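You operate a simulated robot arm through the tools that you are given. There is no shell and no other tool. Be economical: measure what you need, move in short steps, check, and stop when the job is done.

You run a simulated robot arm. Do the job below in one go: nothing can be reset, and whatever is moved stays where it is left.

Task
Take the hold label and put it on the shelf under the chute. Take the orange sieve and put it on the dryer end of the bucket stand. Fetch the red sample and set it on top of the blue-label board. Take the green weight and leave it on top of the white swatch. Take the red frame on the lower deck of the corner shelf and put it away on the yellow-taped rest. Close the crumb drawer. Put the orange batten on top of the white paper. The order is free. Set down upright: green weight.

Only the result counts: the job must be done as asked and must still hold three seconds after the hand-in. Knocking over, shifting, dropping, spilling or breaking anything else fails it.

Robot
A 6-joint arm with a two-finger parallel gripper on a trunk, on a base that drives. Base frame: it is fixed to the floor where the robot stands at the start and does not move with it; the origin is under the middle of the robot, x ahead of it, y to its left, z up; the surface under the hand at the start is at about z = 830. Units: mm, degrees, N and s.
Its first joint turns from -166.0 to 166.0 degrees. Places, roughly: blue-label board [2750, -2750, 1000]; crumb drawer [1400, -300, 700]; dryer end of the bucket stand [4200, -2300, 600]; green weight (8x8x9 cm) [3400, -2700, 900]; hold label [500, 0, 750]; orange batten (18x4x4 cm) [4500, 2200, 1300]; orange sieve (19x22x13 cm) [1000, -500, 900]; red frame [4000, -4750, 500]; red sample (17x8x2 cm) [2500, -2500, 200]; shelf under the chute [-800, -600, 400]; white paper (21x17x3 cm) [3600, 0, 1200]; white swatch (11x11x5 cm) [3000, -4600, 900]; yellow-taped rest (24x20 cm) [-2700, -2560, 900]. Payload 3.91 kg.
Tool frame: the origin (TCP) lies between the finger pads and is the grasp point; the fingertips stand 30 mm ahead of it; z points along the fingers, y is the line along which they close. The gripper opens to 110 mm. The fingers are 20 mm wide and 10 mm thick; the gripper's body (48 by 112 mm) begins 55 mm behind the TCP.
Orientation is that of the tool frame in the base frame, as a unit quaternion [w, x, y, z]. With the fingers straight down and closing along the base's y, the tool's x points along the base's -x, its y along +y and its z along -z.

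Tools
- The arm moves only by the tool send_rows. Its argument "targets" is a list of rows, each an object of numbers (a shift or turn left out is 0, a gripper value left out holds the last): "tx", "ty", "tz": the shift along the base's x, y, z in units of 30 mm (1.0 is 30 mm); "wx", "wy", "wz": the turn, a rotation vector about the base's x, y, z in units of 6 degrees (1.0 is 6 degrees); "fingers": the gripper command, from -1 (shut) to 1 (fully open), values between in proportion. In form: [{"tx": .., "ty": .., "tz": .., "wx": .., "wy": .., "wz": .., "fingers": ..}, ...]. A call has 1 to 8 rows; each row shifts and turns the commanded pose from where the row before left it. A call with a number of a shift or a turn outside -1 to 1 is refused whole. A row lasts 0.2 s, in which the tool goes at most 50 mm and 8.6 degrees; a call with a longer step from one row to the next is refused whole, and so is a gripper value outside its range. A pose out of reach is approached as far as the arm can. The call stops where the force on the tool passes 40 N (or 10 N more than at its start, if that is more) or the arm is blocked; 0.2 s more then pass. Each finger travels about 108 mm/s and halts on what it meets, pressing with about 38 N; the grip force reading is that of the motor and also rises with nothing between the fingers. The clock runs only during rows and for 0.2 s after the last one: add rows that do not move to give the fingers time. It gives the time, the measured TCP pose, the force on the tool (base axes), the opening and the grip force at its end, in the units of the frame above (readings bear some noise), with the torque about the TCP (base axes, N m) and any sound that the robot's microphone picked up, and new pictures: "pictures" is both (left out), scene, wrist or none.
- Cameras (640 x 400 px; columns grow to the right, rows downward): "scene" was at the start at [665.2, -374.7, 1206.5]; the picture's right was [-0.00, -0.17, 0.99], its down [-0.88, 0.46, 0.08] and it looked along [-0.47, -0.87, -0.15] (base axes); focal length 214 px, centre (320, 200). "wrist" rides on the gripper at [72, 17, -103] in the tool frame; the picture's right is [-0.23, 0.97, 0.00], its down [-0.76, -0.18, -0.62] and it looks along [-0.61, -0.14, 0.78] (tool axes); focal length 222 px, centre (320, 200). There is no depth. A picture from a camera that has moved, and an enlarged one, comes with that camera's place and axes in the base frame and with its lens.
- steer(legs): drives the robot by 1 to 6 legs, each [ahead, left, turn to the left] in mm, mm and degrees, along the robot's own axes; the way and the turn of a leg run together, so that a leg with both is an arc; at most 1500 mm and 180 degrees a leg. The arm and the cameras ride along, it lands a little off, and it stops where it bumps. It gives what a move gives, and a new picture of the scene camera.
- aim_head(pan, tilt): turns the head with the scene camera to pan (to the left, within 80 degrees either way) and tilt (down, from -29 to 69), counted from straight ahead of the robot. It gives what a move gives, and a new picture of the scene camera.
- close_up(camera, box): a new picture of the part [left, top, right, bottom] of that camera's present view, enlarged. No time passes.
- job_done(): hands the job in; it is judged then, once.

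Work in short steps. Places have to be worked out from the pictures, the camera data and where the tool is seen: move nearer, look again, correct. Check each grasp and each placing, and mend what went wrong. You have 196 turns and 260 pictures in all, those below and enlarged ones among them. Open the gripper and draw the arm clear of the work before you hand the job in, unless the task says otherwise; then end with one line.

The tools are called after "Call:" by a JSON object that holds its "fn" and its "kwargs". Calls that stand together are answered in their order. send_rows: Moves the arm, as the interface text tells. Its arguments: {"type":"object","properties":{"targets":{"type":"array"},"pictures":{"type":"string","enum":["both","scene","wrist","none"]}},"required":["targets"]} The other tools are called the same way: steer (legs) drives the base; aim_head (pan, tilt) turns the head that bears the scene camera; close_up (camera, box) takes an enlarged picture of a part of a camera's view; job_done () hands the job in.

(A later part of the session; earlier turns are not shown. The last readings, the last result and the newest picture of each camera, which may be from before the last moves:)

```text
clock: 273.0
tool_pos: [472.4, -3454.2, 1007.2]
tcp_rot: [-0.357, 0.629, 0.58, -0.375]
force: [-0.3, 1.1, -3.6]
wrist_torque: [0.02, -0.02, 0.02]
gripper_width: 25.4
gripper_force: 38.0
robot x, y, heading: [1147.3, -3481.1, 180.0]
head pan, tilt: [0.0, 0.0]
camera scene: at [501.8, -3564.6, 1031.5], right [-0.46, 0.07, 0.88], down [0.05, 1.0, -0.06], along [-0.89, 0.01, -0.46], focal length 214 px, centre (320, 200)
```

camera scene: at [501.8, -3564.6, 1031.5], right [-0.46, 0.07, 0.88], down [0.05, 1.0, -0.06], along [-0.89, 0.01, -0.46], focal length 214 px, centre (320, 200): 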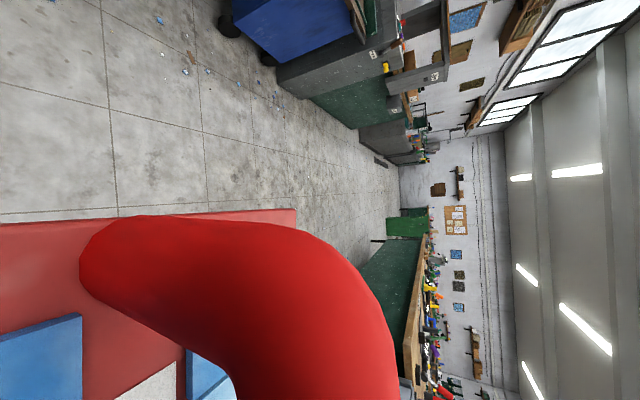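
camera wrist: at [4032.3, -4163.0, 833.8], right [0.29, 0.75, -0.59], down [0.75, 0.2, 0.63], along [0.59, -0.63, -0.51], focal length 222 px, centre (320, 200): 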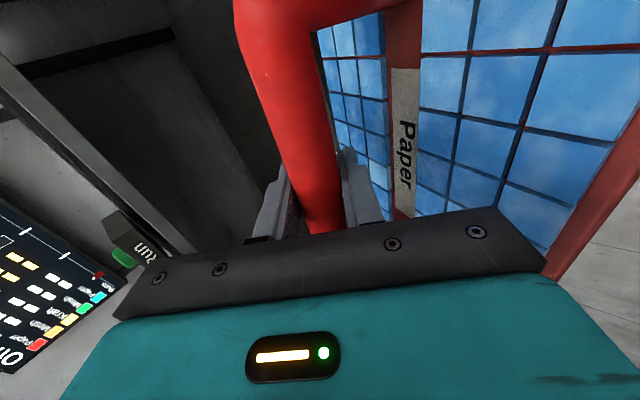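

Call:
{"fn": "steer", "kwargs": {"legs": [[1500, 0, 0], [800, 0, 0]]}}

```text
clock: 284.2
tool_pos: [-1801.4, -3435.0, 1006.1]
tcp_rot: [-0.36, 0.632, 0.576, -0.373]
force: [0.6, 0.4, -3.4]
wrist_torque: [0.07, 0.0, -0.01]
gripper_width: 25.0
gripper_force: 37.6
robot x, y, heading: [-1127.5, -3471.0, 179.2]
head pan, tilt: [0.0, 0.0]
camera scene: at [-1773.6, -3546.1, 1031.5], right [-0.46, 0.08, 0.88], down [0.06, 1.0, -0.06], along [-0.89, 0.02, -0.46], focal length 214 px, centre (320, 200)
```

scene: 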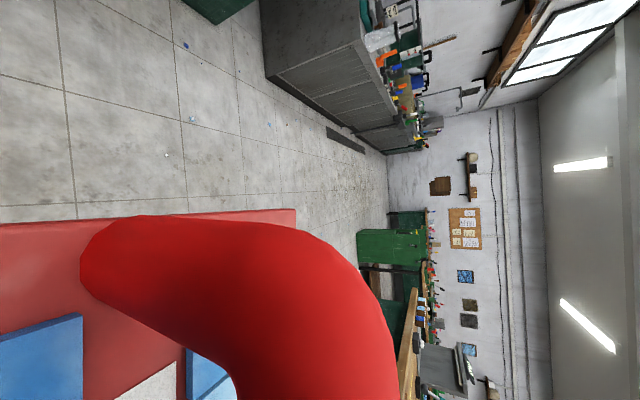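

I continue, shift away from the tables, then turn to face them near x −2500.

Call:
{"fn": "steer", "kwargs": {"legs": [[1350, 0, 0.8], [0, 350, 0], [0, 0, -90]]}}

```text
clock: 296.5
tool_pos: [-2451.0, -3108.5, 1005.0]
tcp_rot: [-0.517, 0.855, -0.036, -0.012]
force: [-1.0, -0.4, -3.8]
wrist_torque: [0.0, -0.05, 0.02]
gripper_width: 25.5
gripper_force: 38.2
robot x, y, heading: [-2479.1, -3783.7, 89.6]
head pan, tilt: [0.0, 0.0]
camera scene: at [-2561.8, -3136.9, 1031.4], right [0.07, 0.46, 0.88], down [1.0, -0.05, -0.06], along [0.02, 0.89, -0.46], focal length 214 px, centre (320, 200)
```

scene: 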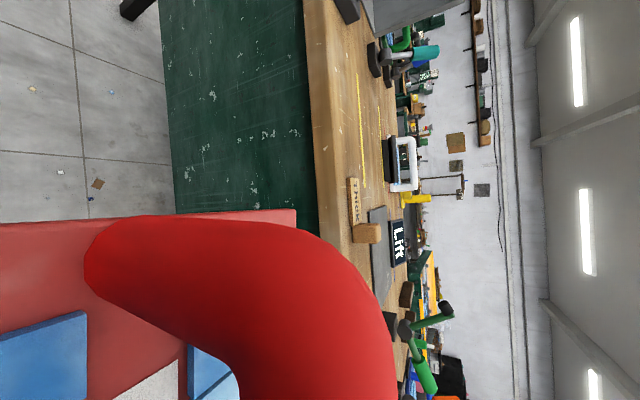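

I see yellow tape on the table ahead-left. I raise the hand for a better view.

Call:
{"fn": "send_rows", "kwargs": {"targets": [{"tz": 1}, {"tz": 1}, {"tz": 1}, {"tz": 1}, {"tz": 1}, {"tz": 1}, {"tz": 1}], "pictures": "scene"}}

Call:
{"fn": "close_up", "kwargs": {"camera": "scene", "box": [260, 0, 460, 240]}}

```text
clock: 298.1
tool_pos: [-2450.2, -3107.3, 1216.3]
tcp_rot: [-0.517, 0.855, -0.037, -0.012]
force: [0.0, 0.1, -4.1]
wrist_torque: [0.03, -0.03, 0.0]
gripper_width: 25.4
gripper_force: 38.4
robot x, y, heading: [-2475.5, -3783.1, 89.6]
head pan, tilt: [0.0, 0.0]
camera scene: at [-2561.2, -3136.3, 1242.1], right [0.07, 0.46, 0.88], down [1.0, -0.05, -0.06], along [0.02, 0.89, -0.47], focal length 214 px, centre (320, 200)
```

scene: 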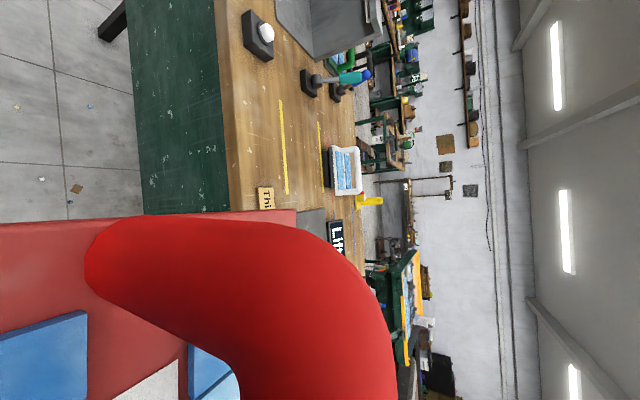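

```text
1.67 times, centred on (360, 120) of scene
camera zoom: at [-2561.2, -3136.3, 1242.1], right [0.07, 0.46, 0.88], down [1.0, -0.05, -0.06], along [0.02, 0.89, -0.47], focal length 358 px, centre (253, 333)
```

zoom: 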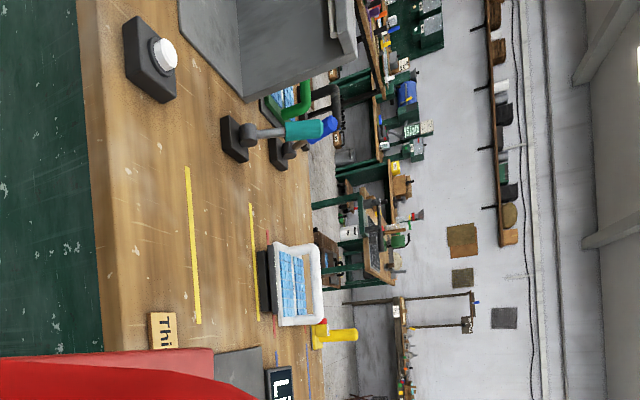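

The rest lies between two yellow tapes: x −2838..−2578, y about −2660..−2450, z ≈ 898, centre (−2707, −2556). I strafe left 257 mm and go forward.

Call:
{"fn": "steer", "kwargs": {"legs": [[0, 257, 0], [310, 0, 0]]}}

```text
clock: 301.6
tool_pos: [-2701.3, -2796.4, 1216.5]
tcp_rot: [-0.518, 0.854, -0.037, -0.011]
force: [-0.1, 0.7, -3.6]
wrist_torque: [0.01, -0.03, -0.02]
gripper_width: 25.5
gripper_force: 38.5
robot x, y, heading: [-2729.0, -3474.4, 89.5]
head pan, tilt: [0.0, 0.0]
camera scene: at [-2812.9, -2825.2, 1242.2], right [0.08, 0.46, 0.88], down [1.0, -0.05, -0.06], along [0.02, 0.89, -0.46], focal length 214 px, centre (320, 200)
```

scene: 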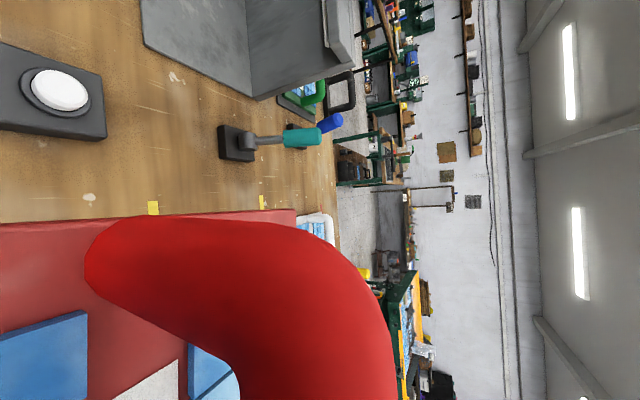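

Centre of the rest confirmed near (−2700, −2557). I move over it and start down.

Call:
{"fn": "send_rows", "kwargs": {"targets": [{"ty": 1}, {"ty": 1}, {"ty": 1}, {"ty": 1}, {"ty": 1, "tz": -0.5}, {"ty": 1, "tz": -1}, {"ty": 1, "tz": -1}, {"ty": 1, "tz": -1}], "pictures": "none"}}

Call:
{"fn": "send_rows", "kwargs": {"targets": [{"tz": -1}, {"tz": -1}], "pictures": "both"}}

```text
clock: 303.4
tool_pos: [-2701.0, -2556.1, 1113.8]
tcp_rot: [-0.518, 0.854, -0.038, -0.011]
force: [0.4, -1.1, -1.7]
wrist_torque: [-0.07, 0.0, -0.01]
gripper_width: 25.4
gripper_force: 38.1
robot x, y, heading: [-2733.7, -3472.4, 89.6]
head pan, tilt: [0.0, 0.0]
```

```text
clock: 304.0
tool_pos: [-2704.2, -2555.7, 1051.3]
tcp_rot: [-0.517, 0.855, -0.038, -0.011]
force: [-0.3, -1.4, -3.0]
wrist_torque: [-0.01, -0.02, 0.04]
gripper_width: 25.3
gripper_force: 38.1
robot x, y, heading: [-2729.5, -3471.7, 89.1]
head pan, tilt: [0.0, 0.0]
camera scene: at [-2814.0, -2584.8, 1077.2], right [0.08, 0.46, 0.88], down [1.0, -0.05, -0.06], along [0.02, 0.89, -0.46], focal length 214 px, centre (320, 200)
camera wrist: at [-2635.1, -2657.9, 1080.7], right [-0.3, -0.44, -0.85], down [-0.76, -0.43, 0.49], along [-0.58, 0.79, -0.2], focal length 222 px, centre (320, 200)
```

scene: 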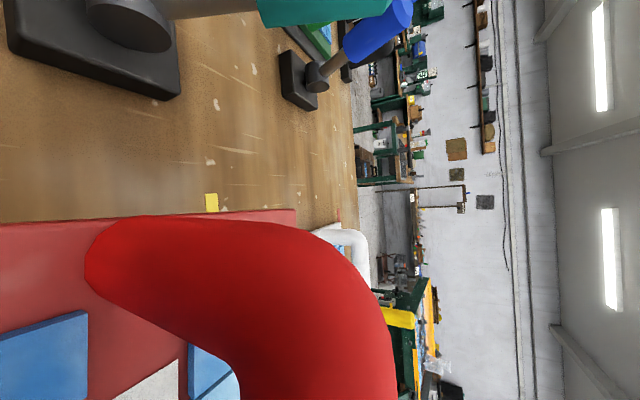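
wrist: 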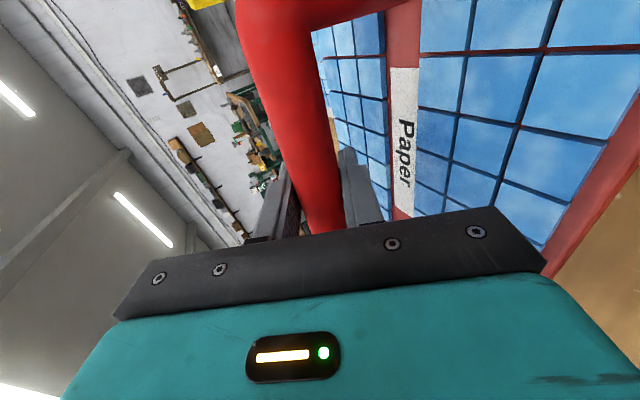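

The frame seems to reach further ahead of the bar than behind it, so I shift 14 mm back and lower nearer to compare with the tape.

Call:
{"fn": "send_rows", "kwargs": {"targets": [{"ty": -0.45, "tz": -0.5}, {"tz": -0.5}, {"tz": -0.4}], "pictures": "both"}}

```text
clock: 304.8
tool_pos: [-2701.2, -2569.5, 1009.9]
tcp_rot: [-0.518, 0.855, -0.036, -0.01]
force: [0.5, 0.1, -3.5]
wrist_torque: [-0.02, -0.03, 0.0]
gripper_width: 25.5
gripper_force: 37.4
robot x, y, heading: [-2733.8, -3471.1, 89.2]
head pan, tilt: [0.0, 0.0]
camera scene: at [-2813.0, -2598.5, 1035.0], right [0.07, 0.46, 0.88], down [1.0, -0.05, -0.06], along [0.02, 0.89, -0.46], focal length 214 px, centre (320, 200)
camera wrist: at [-2634.1, -2671.6, 1038.7], right [-0.3, -0.44, -0.85], down [-0.76, -0.43, 0.49], along [-0.58, 0.79, -0.2], focal length 222 px, centre (320, 200)
```

scene: 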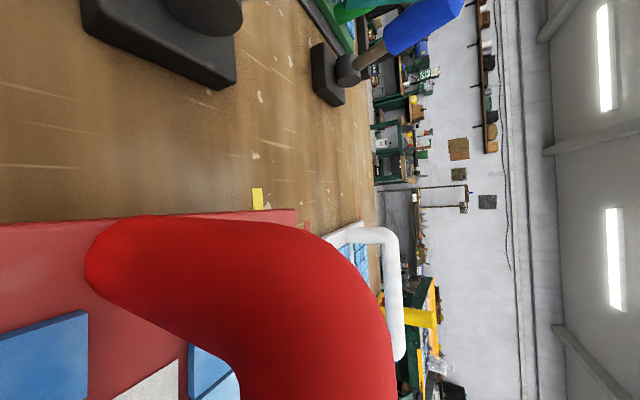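
wrist: 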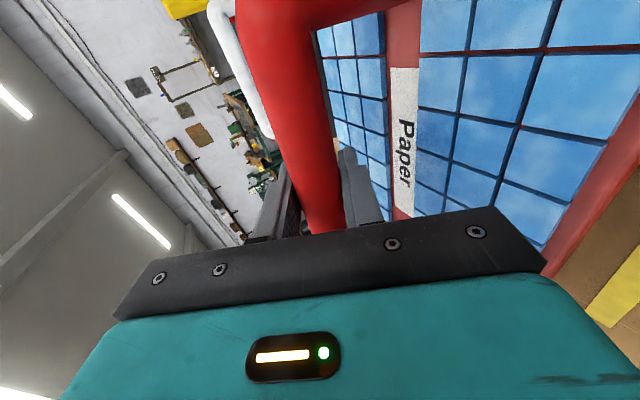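

Near tape is just outside the near edge; I lower further until contact is close.

Call:
{"fn": "send_rows", "kwargs": {"targets": [{"tz": -0.4}, {"tz": -0.3}, {"tz": -0.2}, {"tz": -0.2}, {"tz": -0.2}], "pictures": "both"}}

```text
clock: 306.0
tool_pos: [-2704.3, -2569.3, 976.1]
tcp_rot: [-0.52, 0.853, -0.036, -0.011]
force: [-14.3, 2.3, 29.7]
wrist_torque: [0.03, -1.71, 0.09]
gripper_width: 25.5
gripper_force: 38.2
robot x, y, heading: [-2728.4, -3476.2, 89.4]
head pan, tilt: [0.0, 0.0]
camera scene: at [-2815.4, -2599.1, 999.9], right [0.07, 0.46, 0.89], down [1.0, -0.05, -0.06], along [0.02, 0.89, -0.46], focal length 214 px, centre (320, 200)
camera wrist: at [-2636.4, -2671.8, 1003.2], right [-0.3, -0.43, -0.85], down [-0.76, -0.43, 0.49], along [-0.58, 0.79, -0.2], focal length 222 px, centre (320, 200)
```

scene: 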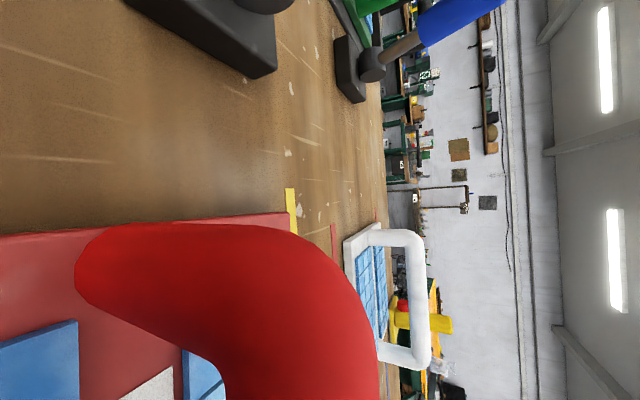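
wrist: 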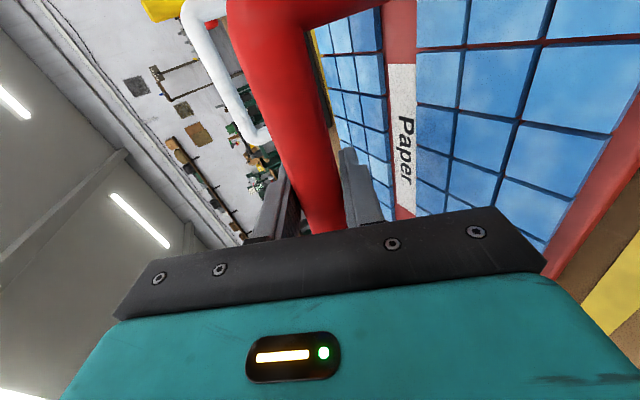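

Touching down, but the far gap to the tape is nearly zero while the near gap is about 17 mm. I lift slightly, shift 8 mm back and set it down.

Call:
{"fn": "send_rows", "kwargs": {"targets": [{"tz": 0.6}, {"ty": -0.27}, {"tz": -0.3}, {"tz": -0.15}, {}], "pictures": "both"}}

Call:
{"fn": "close_up", "kwargs": {"camera": "scene", "box": [240, 160, 360, 260]}}

```text
clock: 307.2
tool_pos: [-2701.9, -2577.1, 974.9]
tcp_rot: [-0.518, 0.855, -0.039, -0.01]
force: [2.1, 1.2, 3.4]
wrist_torque: [0.07, -0.81, 0.15]
gripper_width: 25.5
gripper_force: 38.3
robot x, y, heading: [-2732.2, -3477.6, 89.5]
head pan, tilt: [0.0, 0.0]
camera scene: at [-2812.2, -2606.5, 1001.2], right [0.07, 0.46, 0.88], down [1.0, -0.05, -0.06], along [0.02, 0.89, -0.46], focal length 214 px, centre (320, 200)
camera wrist: at [-2633.4, -2679.6, 1004.8], right [-0.3, -0.44, -0.85], down [-0.76, -0.43, 0.49], along [-0.58, 0.79, -0.2], focal length 222 px, centre (320, 200)
```

scene: 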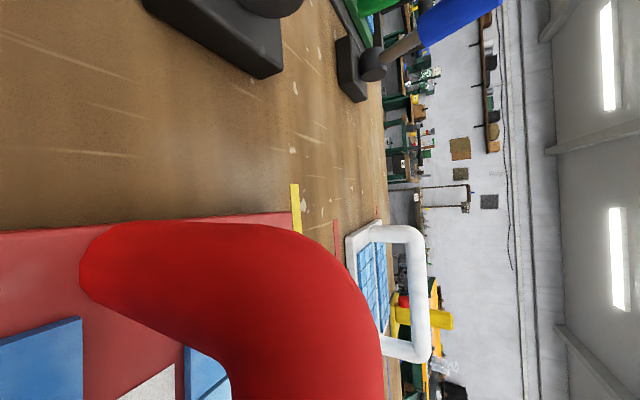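
wrist: 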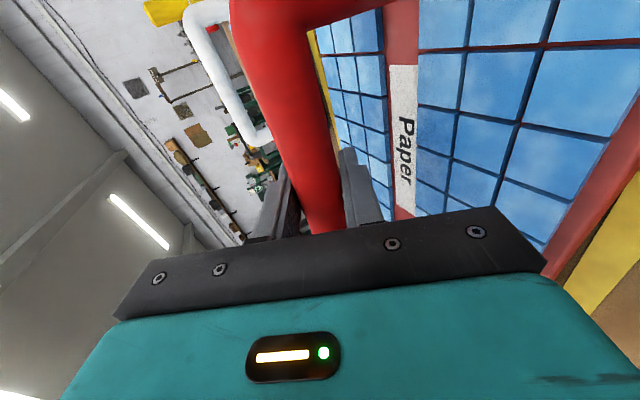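

```text
4.00 times, centred on (300, 210) of scene
camera zoom: at [-2812.2, -2606.5, 1001.2], right [0.07, 0.46, 0.88], down [1.0, -0.05, -0.06], along [0.02, 0.89, -0.46], focal length 858 px, centre (400, 160)
```

zoom: 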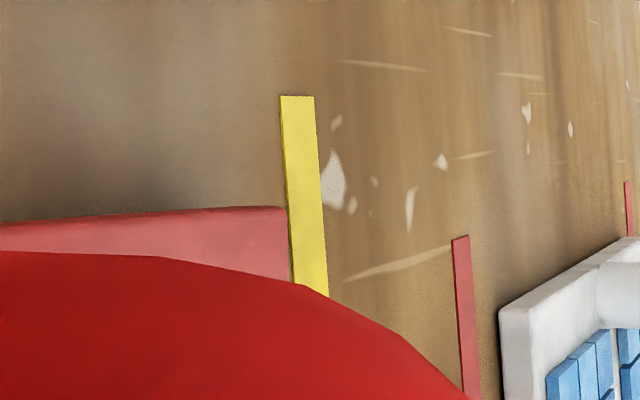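

The frame now sits between both tapes. I open to the earlier width and withdraw along the tool axis.

Call:
{"fn": "send_rows", "kwargs": {"targets": [{"tz": -0.1}, {"fingers": 0.12}, {}, {}, {"ty": -0.6, "tz": 0.32}, {"ty": -0.8, "tz": 0.43}, {"ty": -0.8, "tz": 0.43}, {"ty": -0.8, "tz": 0.43}], "pictures": "both"}}

```text
clock: 309.0
tool_pos: [-2699.9, -2667.8, 1018.4]
tcp_rot: [-0.517, 0.855, -0.038, -0.011]
force: [-0.5, 0.7, 0.1]
wrist_torque: [-0.01, 0.0, 0.0]
gripper_width: 61.4
gripper_force: 0.1
robot x, y, heading: [-2732.7, -3474.4, 89.6]
head pan, tilt: [0.0, 0.0]
camera scene: at [-2811.4, -2697.5, 1044.3], right [0.08, 0.46, 0.88], down [1.0, -0.05, -0.06], along [0.02, 0.88, -0.47], focal length 214 px, centre (320, 200)
camera wrist: at [-2632.6, -2770.7, 1048.0], right [-0.3, -0.44, -0.85], down [-0.76, -0.43, 0.49], along [-0.58, 0.79, -0.2], focal length 222 px, centre (320, 200)
```

scene: 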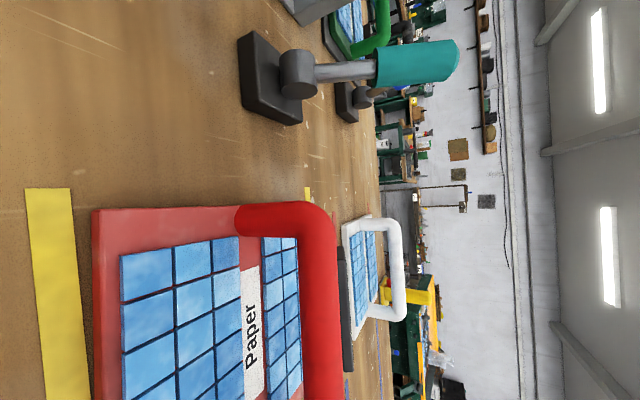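
wrist: 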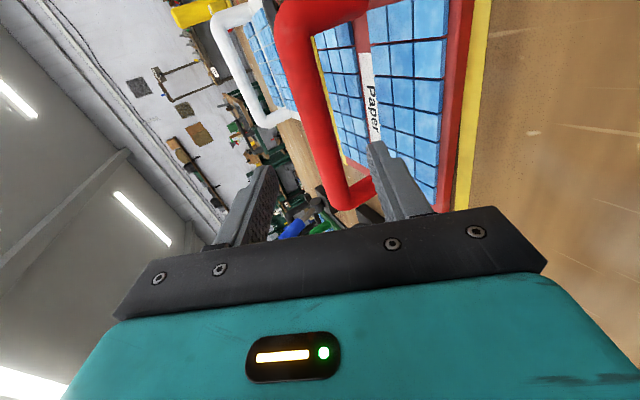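

The frame rests properly between the tapes. I back away and un-roll the hand.

Call:
{"fn": "steer", "kwargs": {"legs": [[-330, 0, 0]]}}

Call:
{"fn": "send_rows", "kwargs": {"targets": [{"tz": 1, "wy": 0.88, "wz": -0.47}, {"tz": 1, "wy": 0.88, "wz": -0.47}, {"tz": 1, "wy": 0.88, "wz": -0.47}, {"tz": 1, "wy": 0.88, "wz": -0.47}, {"wy": 0.88, "wz": -0.47}, {"wy": 0.88, "wz": -0.47}, {"wy": 0.88, "wz": -0.47}, {"wy": 0.88, "wz": -0.47}], "pictures": "none"}}

Call:
{"fn": "send_rows", "kwargs": {"targets": [{"ty": -1, "wy": 0.88, "wz": -0.47}, {"ty": -1, "wy": 0.88, "wz": -0.47}, {"ty": -1, "wy": 0.88, "wz": -0.47}, {"ty": -1, "wy": 0.88, "wz": -0.47}, {"ty": -1, "wy": 0.88, "wz": -0.47}, {"ty": -1, "wy": 0.88, "wz": -0.47}, {"wy": 0.88, "wz": -0.47}, {}], "pictures": "scene"}}

```text
clock: 311.2
tool_pos: [-2704.3, -3000.7, 1020.3]
tcp_rot: [-0.518, 0.855, -0.037, -0.012]
force: [0.2, 0.2, -0.8]
wrist_torque: [0.0, 0.01, -0.04]
gripper_width: 61.9
gripper_force: 0.0
robot x, y, heading: [-2737.0, -3803.6, 89.5]
head pan, tilt: [0.0, 0.0]
camera scene: at [-2815.4, -3029.3, 1045.2], right [0.07, 0.46, 0.88], down [1.0, -0.05, -0.06], along [0.02, 0.89, -0.46], focal length 214 px, centre (320, 200)
```

scene: 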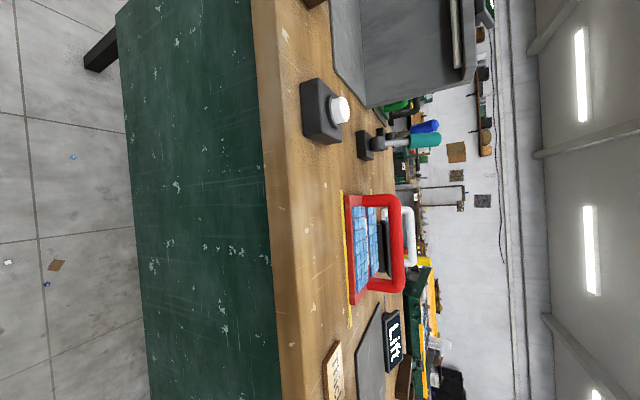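

```text
clock: 313.0
tool_pos: [-2704.0, -3000.4, 1139.5]
tcp_rot: [-0.462, 0.77, -0.383, -0.217]
force: [-0.3, 0.4, 0.4]
wrist_torque: [-0.02, -0.06, 0.02]
gripper_width: 61.5
gripper_force: 0.0
robot x, y, heading: [-2736.5, -3804.8, 89.6]
head pan, tilt: [0.0, 0.0]
```

```text
clock: 314.8
tool_pos: [-2702.8, -3181.0, 1140.7]
tcp_rot: [0.347, -0.586, 0.634, 0.367]
force: [0.0, -0.6, -0.1]
wrist_torque: [-0.02, 0.05, 0.0]
gripper_width: 61.8
gripper_force: 0.0
robot x, y, heading: [-2733.5, -3804.0, 89.3]
head pan, tilt: [0.0, 0.0]
camera scene: at [-2695.8, -3162.0, 1256.7], right [1.0, -0.04, -0.06], down [-0.07, -0.49, -0.87], along [0.01, 0.87, -0.49], focal length 214 px, centre (320, 200)
```

scene: 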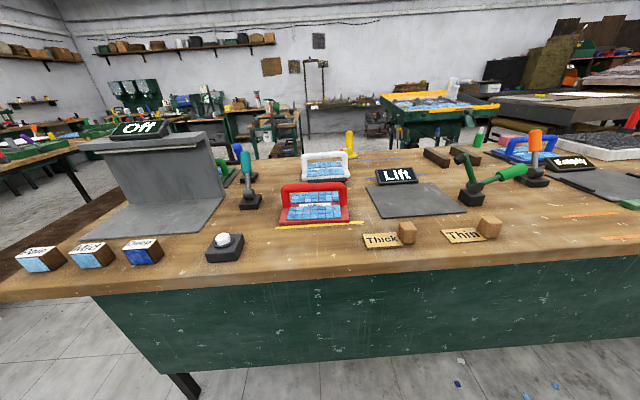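

The frame placement looks right. I now head back along the aisle to the gap between the tables.

Call:
{"fn": "steer", "kwargs": {"legs": [[0, 0, -89.3], [0, 250, 0], [1500, 0, 0], [1500, 0, 0], [380, 0, 0], [0, 0, 90]]}}

```text
clock: 340.4
tool_pos: [695.1, -2930.0, 1139.9]
tcp_rot: [0.348, -0.584, 0.635, 0.366]
force: [0.1, -0.4, 0.2]
wrist_torque: [0.05, 0.03, 0.0]
gripper_width: 61.7
gripper_force: 0.0
robot x, y, heading: [658.7, -3550.1, 88.9]
head pan, tilt: [0.0, 0.0]
camera scene: at [702.0, -2911.0, 1256.7], right [1.0, -0.05, -0.06], down [-0.07, -0.49, -0.87], along [0.01, 0.87, -0.49], focal length 214 px, centre (320, 200)
```

scene: 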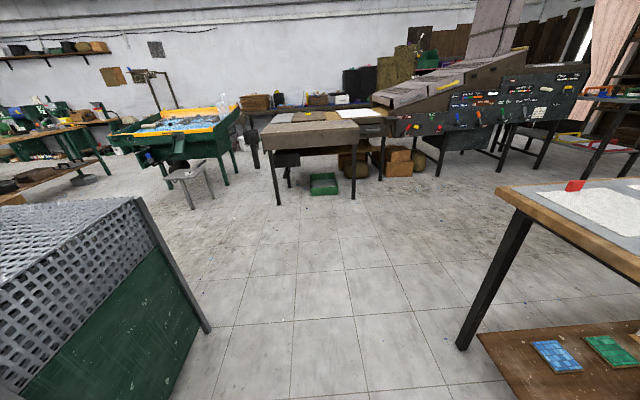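

The gap is clear. I drive through to the north aisle and on to face the lower deck with the red sample.

Call:
{"fn": "steer", "kwargs": {"legs": [[1500, 0, 1], [500, 0, 0], [0, 0, -90], [1500, 0, 0], [300, 0, 0], [0, 0, -90]]}}

```text
clock: 366.6
tool_pos: [2457.9, -2214.0, 1140.2]
tcp_rot: [0.367, 0.633, 0.587, -0.346]
force: [-0.2, 0.0, 0.3]
wrist_torque: [0.0, 0.03, -0.01]
gripper_width: 61.9
gripper_force: 0.0
robot x, y, heading: [2491.2, -1590.8, -90.6]
head pan, tilt: [0.0, 0.0]
camera scene: at [2449.5, -2232.2, 1256.7], right [-1.0, 0.04, -0.06], down [0.07, 0.49, -0.87], along [-0.01, -0.87, -0.49], focal length 214 px, centre (320, 200)
```

scene: 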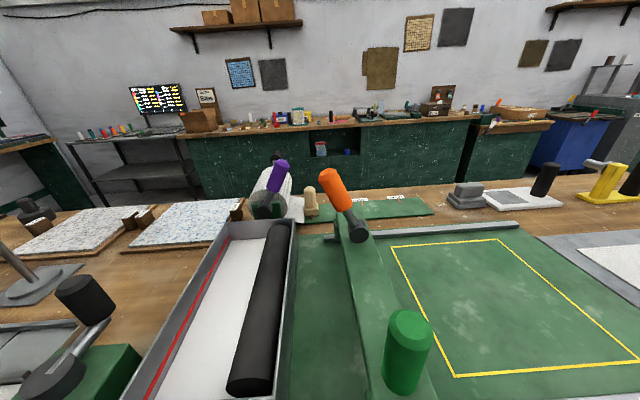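

The hand is over the table with tall tools; I back off 430 mm and lower the hand to look under the table.

Call:
{"fn": "steer", "kwargs": {"legs": [[-430, 0, 0.6]]}}

Call:
{"fn": "send_rows", "kwargs": {"targets": [{"tz": -1, "ty": -0.6}, {"tz": -1, "ty": -0.6}, {"tz": -1, "ty": -0.6}, {"tz": -1, "ty": -0.6}, {"tz": -1, "ty": -0.4}, {"tz": -1, "ty": -0.4}, {"tz": -1, "ty": -0.4}, {"tz": -1, "ty": -0.4}], "pictures": "none"}}

Call:
{"fn": "send_rows", "kwargs": {"targets": [{"tz": -1}, {"tz": -1}, {"tz": -1}, {"tz": -1}, {"tz": -1}, {"tz": -1}, {"tz": -1}], "pictures": "scene"}}

```text
clock: 369.3
tool_pos: [2468.3, -1777.1, 1140.4]
tcp_rot: [0.37, 0.629, 0.59, -0.345]
force: [-1.0, -0.1, 0.9]
wrist_torque: [-0.01, 0.04, 0.05]
gripper_width: 61.6
gripper_force: 0.0
robot x, y, heading: [2493.0, -1154.6, -90.0]
head pan, tilt: [0.0, 0.0]
camera scene: at [2460.0, -1796.0, 1256.7], right [-1.0, 0.03, -0.06], down [0.07, 0.49, -0.87], along [0.0, -0.87, -0.49], focal length 214 px, centre (320, 200)
```

scene: 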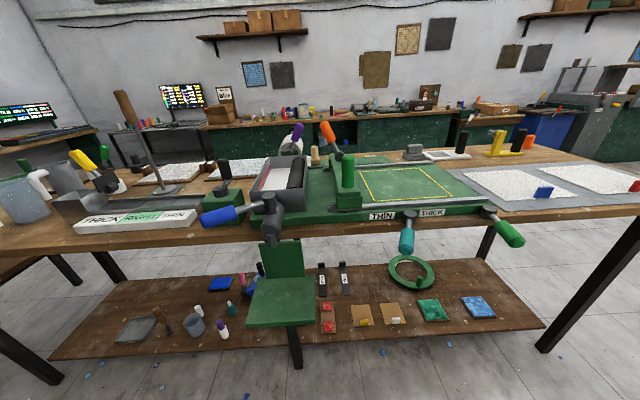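

```text
clock: 371.1
tool_pos: [2466.3, -1893.8, 896.7]
tcp_rot: [0.346, 0.595, 0.629, -0.362]
force: [-0.2, 1.0, 0.5]
wrist_torque: [0.04, 0.02, 0.0]
gripper_width: 61.5
gripper_force: 0.0
robot x, y, heading: [2492.8, -1151.4, -90.1]
head pan, tilt: [0.0, 0.0]
```

```text
clock: 372.7
tool_pos: [2435.2, -1896.4, 700.4]
tcp_rot: [0.372, 0.628, 0.592, -0.342]
force: [0.4, 0.4, 0.0]
wrist_torque: [-0.01, 0.02, 0.0]
gripper_width: 61.6
gripper_force: 0.1
out of reach, approached as far as the arm can: row 4, 5, 6, 7
robot x, y, heading: [2494.1, -1156.1, -89.9]
head pan, tilt: [0.0, 0.0]
camera scene: at [2426.3, -1915.3, 816.5], right [-1.0, 0.02, -0.06], down [0.07, 0.49, -0.87], along [0.01, -0.87, -0.49], focal length 214 px, centre (320, 200)
```

scene: 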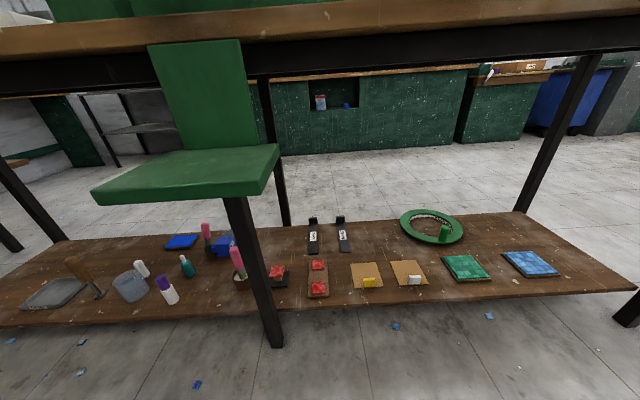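

Call:
{"fn": "close_up", "kwargs": {"camera": "scene", "box": [220, 205, 460, 315]}}

Call:
{"fn": "close_up", "kwargs": {"camera": "scene", "box": [255, 240, 355, 310]}}

```text
2.67 times, centred on (340, 260) of scene
camera zoom: at [2426.3, -1915.3, 816.5], right [-1.0, 0.02, -0.06], down [0.07, 0.49, -0.87], along [0.01, -0.87, -0.49], focal length 572 px, centre (267, 40)
```

zoom: 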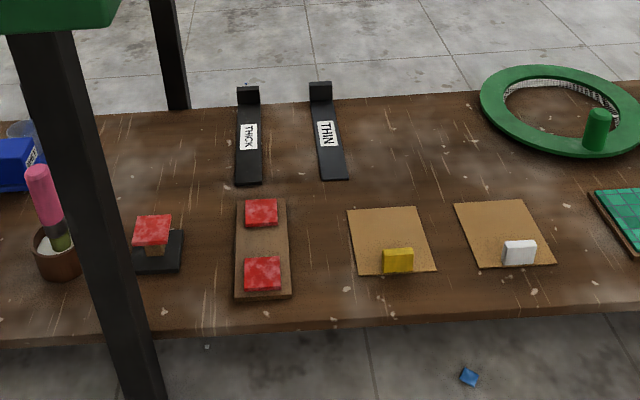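

```text
5.71 times, centred on (305, 275) of scene
camera zoom: at [2426.3, -1915.3, 816.5], right [-1.0, 0.02, -0.06], down [0.07, 0.49, -0.87], along [0.01, -0.87, -0.49], focal length 1226 px, centre (406, -229)
```

zoom: 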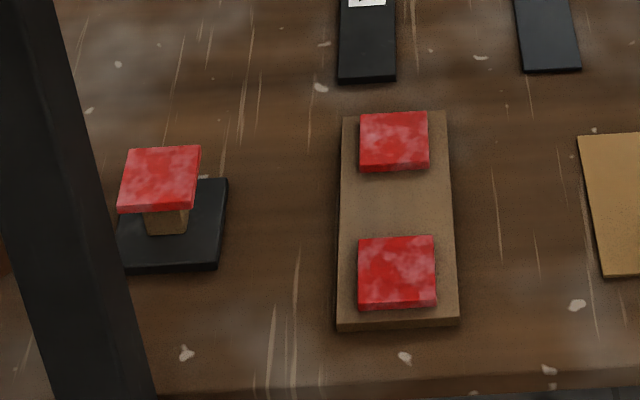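

The red sample is the strip with two red tiles: centre ≈ (2460, −2473), top z ≈ 175–185, in the open beside a green platform (x > 2490) and a leg (x ≈ 2610). I strafe right so the arm can pass beside the platform and steepen the tool.

Call:
{"fn": "steer", "kwargs": {"legs": [[0, -240, 0]]}}

Call:
{"fn": "send_rows", "kwargs": {"targets": [{"wx": 1, "tz": -0.5, "fingers": 1}, {"wx": 1, "tz": -1}, {"wx": 1, "tz": -1}, {"wx": 1, "tz": -1}, {"wx": 1, "tz": -1}, {"wx": 1, "tz": -1}, {"tz": -1}, {"tz": -1}], "pictures": "scene"}}

```text
clock: 374.4
tool_pos: [2187.6, -1894.7, 700.8]
tcp_rot: [0.371, 0.63, 0.59, -0.342]
force: [-0.1, -0.5, 0.0]
wrist_torque: [-0.01, 0.0, 0.0]
gripper_width: 61.6
gripper_force: 0.1
robot x, y, heading: [2252.5, -1152.9, -90.0]
head pan, tilt: [0.0, 0.0]
camera scene: at [2179.2, -1914.2, 816.4], right [-1.0, 0.03, -0.06], down [0.07, 0.49, -0.87], along [0.01, -0.87, -0.49], focal length 214 px, centre (320, 200)
```

scene: 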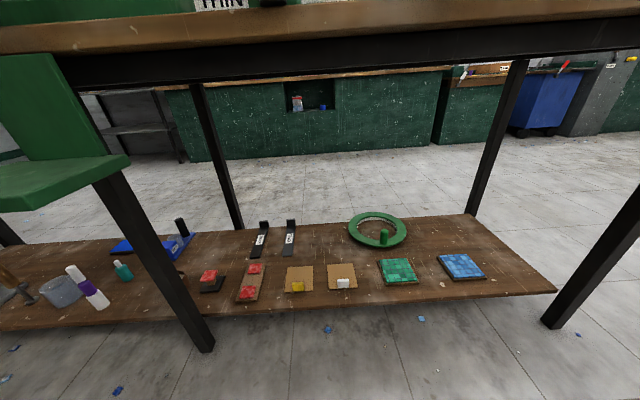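

```text
clock: 376.2
tool_pos: [2186.6, -1895.0, 480.6]
tcp_rot: [0.157, 0.715, 0.666, -0.144]
force: [0.4, 0.7, 0.4]
wrist_torque: [0.02, 0.0, 0.0]
gripper_width: 110.1
gripper_force: 0.0
out of reach, approached as far as the arm can: row 5
robot x, y, heading: [2251.6, -1153.6, -90.5]
head pan, tilt: [0.0, 0.0]
camera scene: at [2178.5, -1979.2, 562.2], right [-1.0, 0.06, -0.03], down [0.07, 0.91, -0.41], along [0.0, -0.42, -0.91], focal length 214 px, centre (320, 200)
```

scene: 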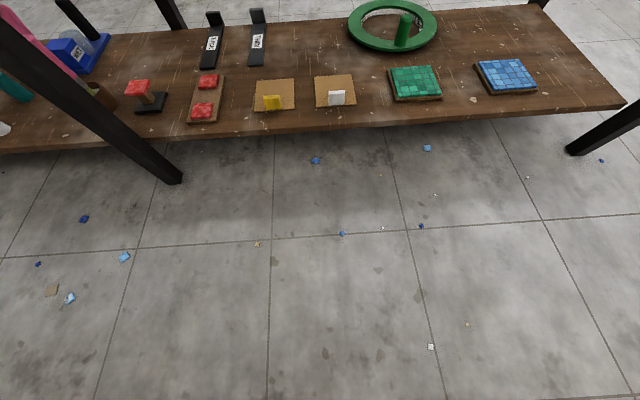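

Consistent: sample centre ≈ (2455, −2468), z ≈ 180. I drive in 450 mm with the hand low, watching the view.

Call:
{"fn": "steer", "kwargs": {"legs": [[450, 0, 0]]}}

Call:
{"fn": "send_rows", "kwargs": {"targets": [{"tx": 1, "tz": -0.5}, {"tx": 1, "tz": -0.5}, {"tx": 1, "tz": -0.5}, {"tx": 1, "tz": -0.5}, {"tx": 1, "tz": -0.5, "ty": -0.2}, {"tx": 1, "ty": -0.2}], "pictures": "both"}}

```text
clock: 378.9
tool_pos: [2180.0, -2344.2, 479.9]
tcp_rot: [0.156, 0.716, 0.664, -0.145]
force: [0.2, 0.3, -0.4]
wrist_torque: [0.02, 0.01, 0.02]
gripper_width: 110.2
gripper_force: 0.1
robot x, y, heading: [2249.7, -1596.9, -90.7]
head pan, tilt: [0.0, 0.0]
camera scene: at [2170.3, -2426.6, 562.2], right [-1.0, 0.07, -0.03], down [0.07, 0.91, -0.41], along [0.0, -0.42, -0.91], focal length 214 px, centre (320, 200)
```

scene: 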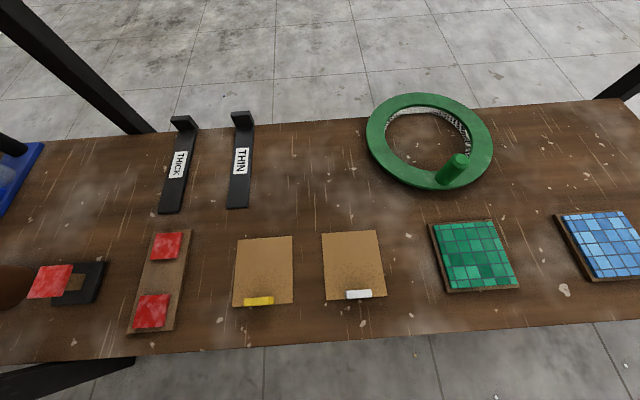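

```text
clock: 380.6
tool_pos: [2210.7, -2342.9, 438.7]
tcp_rot: [0.153, 0.733, 0.649, -0.133]
force: [0.0, -0.8, -0.6]
wrist_torque: [0.03, 0.0, -0.02]
gripper_width: 110.1
gripper_force: 0.0
out of reach, approached as far as the arm can: row 3, 4, 5, 6
robot x, y, heading: [2235.4, -1603.2, -93.2]
head pan, tilt: [0.0, 0.0]
stopped in row 6: the arm was blocked; the commanded pose is now the measured one
camera scene: at [2196.1, -2427.4, 517.8], right [-0.99, 0.11, -0.05], down [0.12, 0.91, -0.4], along [0.0, -0.4, -0.92], focal length 214 px, centre (320, 200)
camera wrist: at [2234.0, -2237.3, 504.2], right [0.94, -0.31, 0.14], down [-0.27, -0.43, 0.86], along [-0.21, -0.85, -0.48], focal length 222 px, centre (320, 200)
```

scene: 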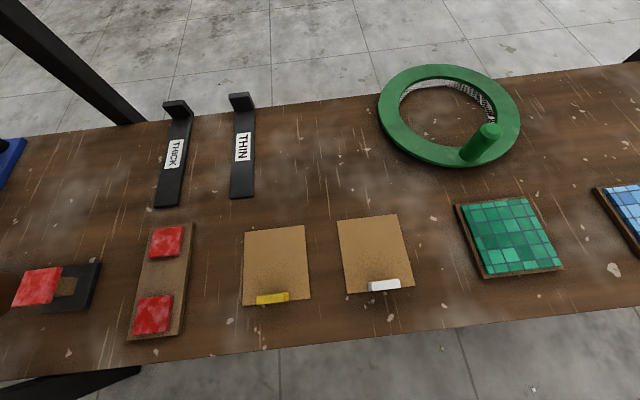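
wrist: 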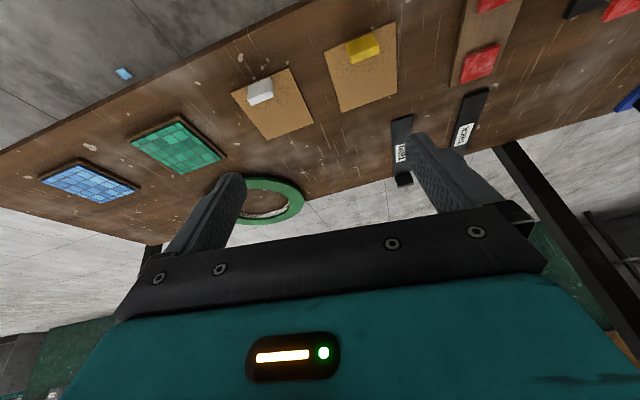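

The arm was blocked by something beside it, maybe a handle on the table front. I undo the sideways motion and back out to look.

Call:
{"fn": "send_rows", "kwargs": {"targets": [{"tx": -1}], "pictures": "none"}}

Call:
{"fn": "steer", "kwargs": {"legs": [[-450, 0, 0]]}}

Call:
{"fn": "send_rows", "kwargs": {"targets": [{"tz": 1, "wx": -1}, {"tz": 1, "wx": -1}, {"tz": 1, "wx": -1}, {"tz": 1, "wx": -1}, {"tz": 1}, {"tz": 1}, {"tz": 1}, {"tz": 1}], "pictures": "none"}}

Call:
{"fn": "send_rows", "kwargs": {"targets": [{"tz": 1}, {"tz": 1}, {"tz": 1}, {"tz": 1}, {"tz": 1}, {"tz": 1}, {"tz": 1}, {"tz": 1}], "pictures": "scene"}}

```text
clock: 380.9
tool_pos: [2187.9, -2345.7, 434.5]
tcp_rot: [0.153, 0.73, 0.653, -0.133]
force: [-0.2, -0.1, 0.0]
wrist_torque: [0.01, -0.01, -0.02]
gripper_width: 110.1
gripper_force: 0.1
robot x, y, heading: [2239.5, -1608.9, -92.8]
head pan, tilt: [0.0, 0.0]
```

```text
clock: 383.7
tool_pos: [2214.7, -1895.1, 435.7]
tcp_rot: [0.153, 0.728, 0.655, -0.132]
force: [0.0, -0.3, 0.5]
wrist_torque: [-0.02, 0.03, 0.02]
gripper_width: 110.0
gripper_force: 0.0
robot x, y, heading: [2263.9, -1159.1, -92.8]
head pan, tilt: [0.0, 0.0]
camera scene: at [2200.4, -1979.2, 515.1], right [-0.99, 0.1, -0.05], down [0.11, 0.91, -0.39], along [0.01, -0.4, -0.92], focal length 214 px, centre (320, 200)
```

scene: 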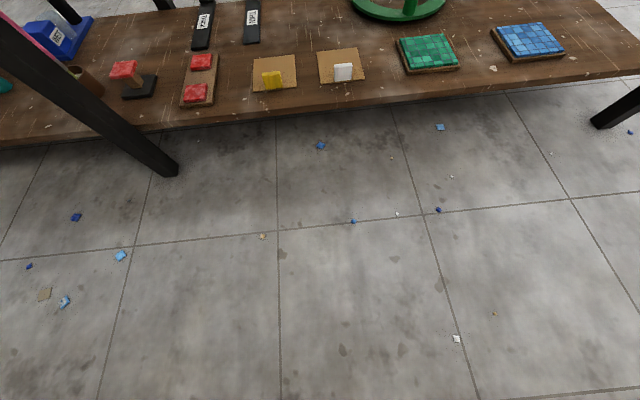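

```text
clock: 385.5
tool_pos: [2202.8, -1895.2, 678.5]
tcp_rot: [0.301, 0.681, 0.613, -0.265]
force: [0.0, -0.4, -0.3]
wrist_torque: [-0.01, -0.01, 0.02]
gripper_width: 109.9
gripper_force: 0.1
out of reach, approached as far as the arm can: row 3, 4
robot x, y, heading: [2264.8, -1155.3, -92.6]
head pan, tilt: [0.0, 0.0]
```

```text
clock: 387.3
tool_pos: [2201.2, -1896.7, 917.4]
tcp_rot: [0.3, 0.682, 0.613, -0.264]
force: [-0.4, -0.2, 0.8]
wrist_torque: [0.06, 0.04, -0.02]
gripper_width: 110.1
gripper_force: 0.1
robot x, y, heading: [2263.0, -1158.3, -92.3]
head pan, tilt: [0.0, 0.0]
camera scene: at [2188.4, -1942.2, 1025.9], right [-0.99, 0.07, -0.09], down [0.11, 0.68, -0.73], along [0.01, -0.73, -0.68], focal length 214 px, centre (320, 200)
```

scene: 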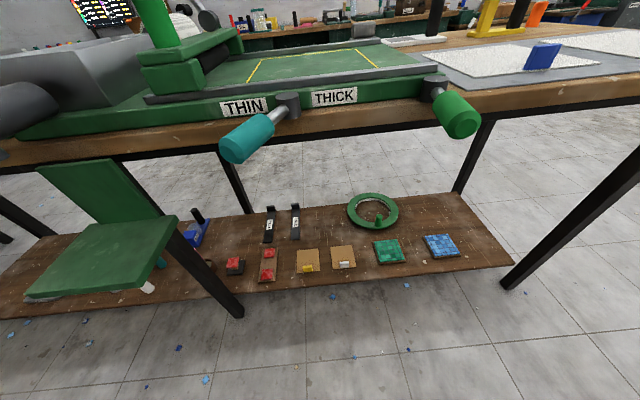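

The lever by THIN/THICK triangulates to the same place in old and new views, so it seems unmoved. I'll enter between lever (x ≤ 2293) and platform (x ≥ 2490): first align base and put the hand at x ≈ 2455 while outside.

Call:
{"fn": "steer", "kwargs": {"legs": [[0, 0, 2.4]]}}

Call:
{"fn": "send_rows", "kwargs": {"targets": [{"tx": 1, "tz": -1}, {"tx": 1, "tz": -1}, {"tx": 1, "tz": -1}, {"tx": 1, "tz": -1}, {"tx": 1, "tz": -1}, {"tx": 1, "tz": -1}, {"tx": 1, "tz": -1}, {"tz": -1, "wx": 1}], "pictures": "none"}}

Call:
{"fn": "send_rows", "kwargs": {"targets": [{"tz": -1, "wx": 1}, {"tz": -1, "wx": 1}, {"tz": -1, "wx": 1}, {"tz": -1}, {"tz": -1}, {"tz": -1}, {"tz": -1}, {"tz": -1}], "pictures": "scene"}}

```text
clock: 388.1
tool_pos: [2232.6, -1898.8, 918.5]
tcp_rot: [0.307, 0.668, 0.627, -0.258]
force: [0.2, 1.1, -0.3]
wrist_torque: [-0.01, 0.0, -0.02]
gripper_width: 110.2
gripper_force: 0.0
robot x, y, heading: [2258.1, -1158.1, -90.3]
head pan, tilt: [0.0, 0.0]
camera scene: at [2222.0, -1944.5, 1026.0], right [-1.0, 0.02, -0.09], down [0.08, 0.68, -0.73], along [0.04, -0.73, -0.68], focal length 214 px, centre (320, 200)
```

scene: 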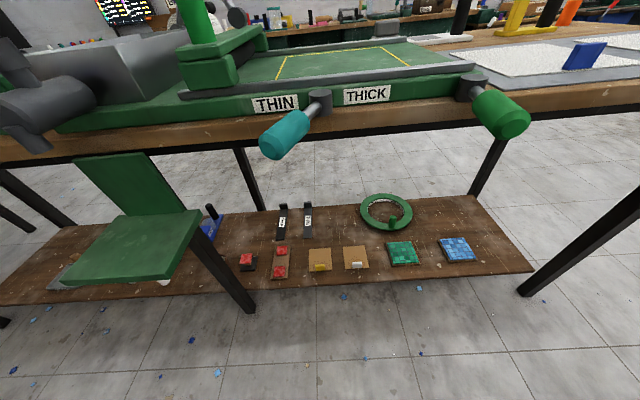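

```text
clock: 389.9
tool_pos: [2444.2, -1897.1, 678.1]
tcp_rot: [0.271, 0.683, 0.639, -0.226]
force: [-0.5, -0.5, 0.4]
wrist_torque: [0.01, -0.03, -0.01]
gripper_width: 110.0
gripper_force: 0.0
robot x, y, heading: [2262.7, -1154.4, -89.9]
head pan, tilt: [0.0, 0.0]
```

```text
clock: 391.7
tool_pos: [2442.4, -1897.0, 438.5]
tcp_rot: [0.161, 0.717, 0.667, -0.122]
force: [0.2, -1.6, 0.7]
wrist_torque: [0.01, 0.01, 0.03]
gripper_width: 110.3
gripper_force: 0.0
robot x, y, heading: [2261.3, -1156.0, -90.1]
head pan, tilt: [0.0, 0.0]
camera scene: at [2431.7, -1983.1, 519.3], right [-1.0, 0.06, -0.07], down [0.08, 0.92, -0.39], along [0.04, -0.39, -0.92], focal length 214 px, centre (320, 200)
```

scene: 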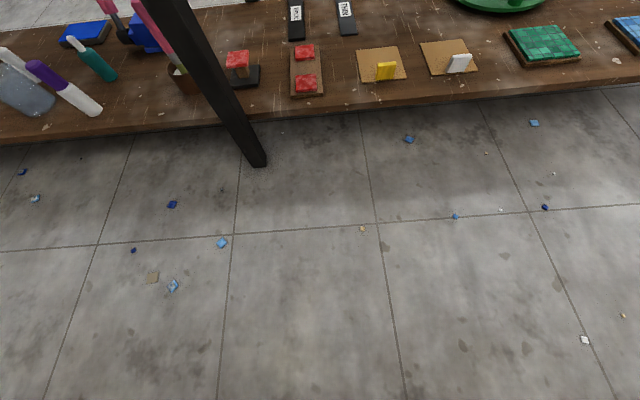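

The hand is lined up with the sample (2461, −2463). I fix small yaw/roll errors and drive straight in.

Call:
{"fn": "send_rows", "kwargs": {"targets": [{"tx": 0.4, "wz": 0.57, "wy": 0.67}], "pictures": "none"}}

Call:
{"fn": "steer", "kwargs": {"legs": [[440, 0, 0]]}}

```text
clock: 392.1
tool_pos: [2454.9, -1898.5, 438.7]
tcp_rot: [0.141, 0.692, 0.694, -0.142]
force: [-0.4, 0.2, 0.2]
wrist_torque: [-0.01, -0.03, 0.01]
gripper_width: 110.1
gripper_force: 0.0
robot x, y, heading: [2259.7, -1157.6, -90.2]
head pan, tilt: [0.0, 0.0]
```

```text
clock: 394.7
tool_pos: [2455.2, -2333.1, 440.4]
tcp_rot: [0.142, 0.691, 0.694, -0.143]
force: [0.0, 0.1, -0.6]
wrist_torque: [-0.02, 0.0, 0.02]
gripper_width: 110.0
gripper_force: 0.1
robot x, y, heading: [2262.5, -1592.7, -90.0]
head pan, tilt: [0.0, 0.0]
camera scene: at [2454.8, -2417.8, 519.5], right [-1.0, 0.0, 0.0], down [0.0, 0.92, -0.39], along [0.0, -0.39, -0.92], focal length 214 px, centre (320, 200)
```

scene: 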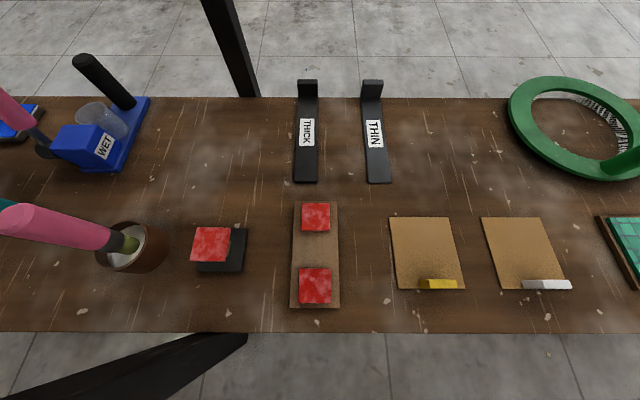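

Entered cleanly. Board centre (2463, −2480), top z ≈ 155. I descend toward it.

Call:
{"fn": "send_rows", "kwargs": {"targets": [{"tx": 0.25, "ty": -0.65, "tz": -1}, {"ty": -0.65, "tz": -1}, {"ty": -0.65, "tz": -1}, {"ty": -0.65, "tz": -1}, {"ty": -0.65, "tz": -1}, {"ty": -0.65, "tz": -1}, {"ty": -0.6, "tz": -1}], "pictures": "wrist"}}

```text
clock: 396.3
tool_pos: [2464.1, -2467.0, 230.3]
tcp_rot: [0.142, 0.691, 0.694, -0.143]
force: [-0.1, 0.1, 0.8]
wrist_torque: [0.03, -0.02, 0.01]
gripper_width: 110.2
gripper_force: 0.1
robot x, y, heading: [2263.1, -1592.0, -89.9]
head pan, tilt: [0.0, 0.0]
camera wrist: at [2479.5, -2359.5, 296.0], right [0.97, -0.2, 0.09], down [-0.17, -0.46, 0.87], along [-0.14, -0.87, -0.48], focal length 222 px, centre (320, 200)
```

wrist: 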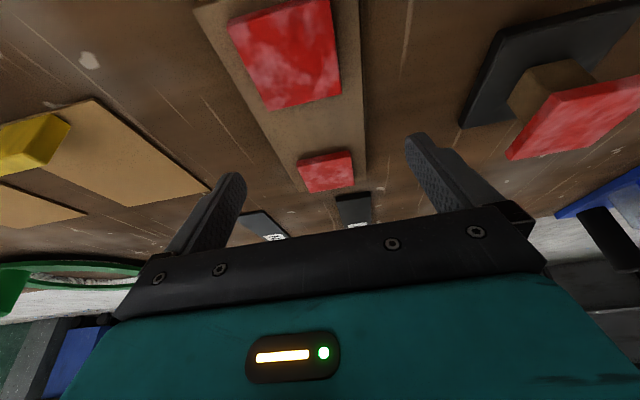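

Well centred. I descend slowly to touch.

Call:
{"fn": "send_rows", "kwargs": {"targets": [{"tz": -0.7}, {"tz": -0.4}, {"tz": -0.3}, {"tz": -0.25}, {"tz": -0.2}, {"tz": -0.2}, {"tz": -0.2}], "pictures": "wrist"}}

```text
clock: 397.1
tool_pos: [2463.2, -2468.0, 191.4]
tcp_rot: [0.142, 0.691, 0.694, -0.141]
force: [-3.4, 13.2, 23.7]
wrist_torque: [0.33, -0.59, -0.01]
gripper_width: 108.8
gripper_force: 0.0
robot x, y, heading: [2261.1, -1591.9, -90.5]
head pan, tilt: [0.0, 0.0]
stopped in row 4: the force on the tool passed its limit at 61 N (the readings are from after the stop); the commanded pose is now the measured one
camera wrist: at [2478.9, -2359.3, 257.7], right [0.97, -0.2, 0.09], down [-0.18, -0.45, 0.87], along [-0.14, -0.87, -0.48], focal length 222 px, centre (320, 200)
```

wrist: 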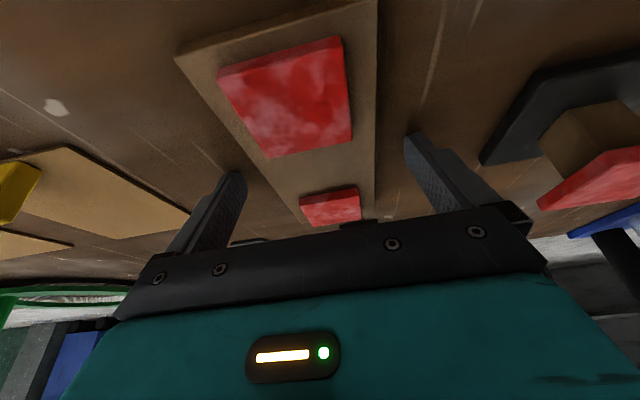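

Fingertips are on the deck beside the board. I raise 3 mm and close.

Call:
{"fn": "send_rows", "kwargs": {"targets": [{"tz": 0.1}, {"fingers": -1}, {}, {}, {}], "pictures": "wrist"}}

```text
clock: 398.4
tool_pos: [2463.9, -2468.5, 192.8]
tcp_rot: [0.142, 0.691, 0.695, -0.142]
force: [1.1, 0.0, -0.8]
wrist_torque: [0.08, 0.0, 0.04]
gripper_width: 74.4
gripper_force: 37.5
robot x, y, heading: [2261.6, -1591.4, -90.2]
head pan, tilt: [0.0, 0.0]
camera wrist: at [2479.2, -2359.8, 259.2], right [0.97, -0.2, 0.09], down [-0.17, -0.46, 0.87], along [-0.14, -0.87, -0.48], focal length 222 px, centre (320, 200)
```

wrist: 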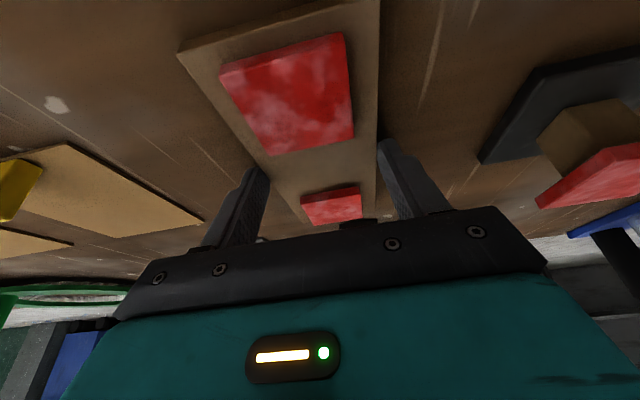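

Gripped at 74 mm. I lift gently and check.

Call:
{"fn": "send_rows", "kwargs": {"targets": [{"tz": 0.2}, {"tz": 0.4}, {"tz": 0.8}, {"tz": 1}, {"tz": 1}], "pictures": "wrist"}}

```text
clock: 399.6
tool_pos: [2464.8, -2467.2, 293.9]
tcp_rot: [0.142, 0.691, 0.694, -0.142]
force: [0.0, 0.9, -4.3]
wrist_torque: [0.03, -0.04, 0.01]
gripper_width: 74.7
gripper_force: 37.8
robot x, y, heading: [2261.1, -1593.4, -90.2]
head pan, tilt: [0.0, 0.0]
camera wrist: at [2480.4, -2358.9, 360.7], right [0.97, -0.2, 0.09], down [-0.17, -0.46, 0.87], along [-0.14, -0.87, -0.48], focal length 222 px, centre (320, 200)
```

wrist: 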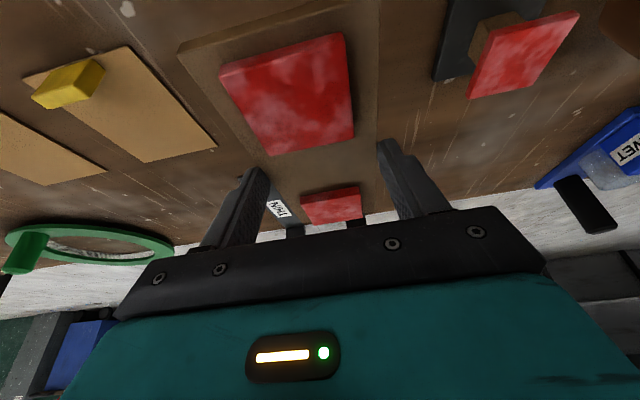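

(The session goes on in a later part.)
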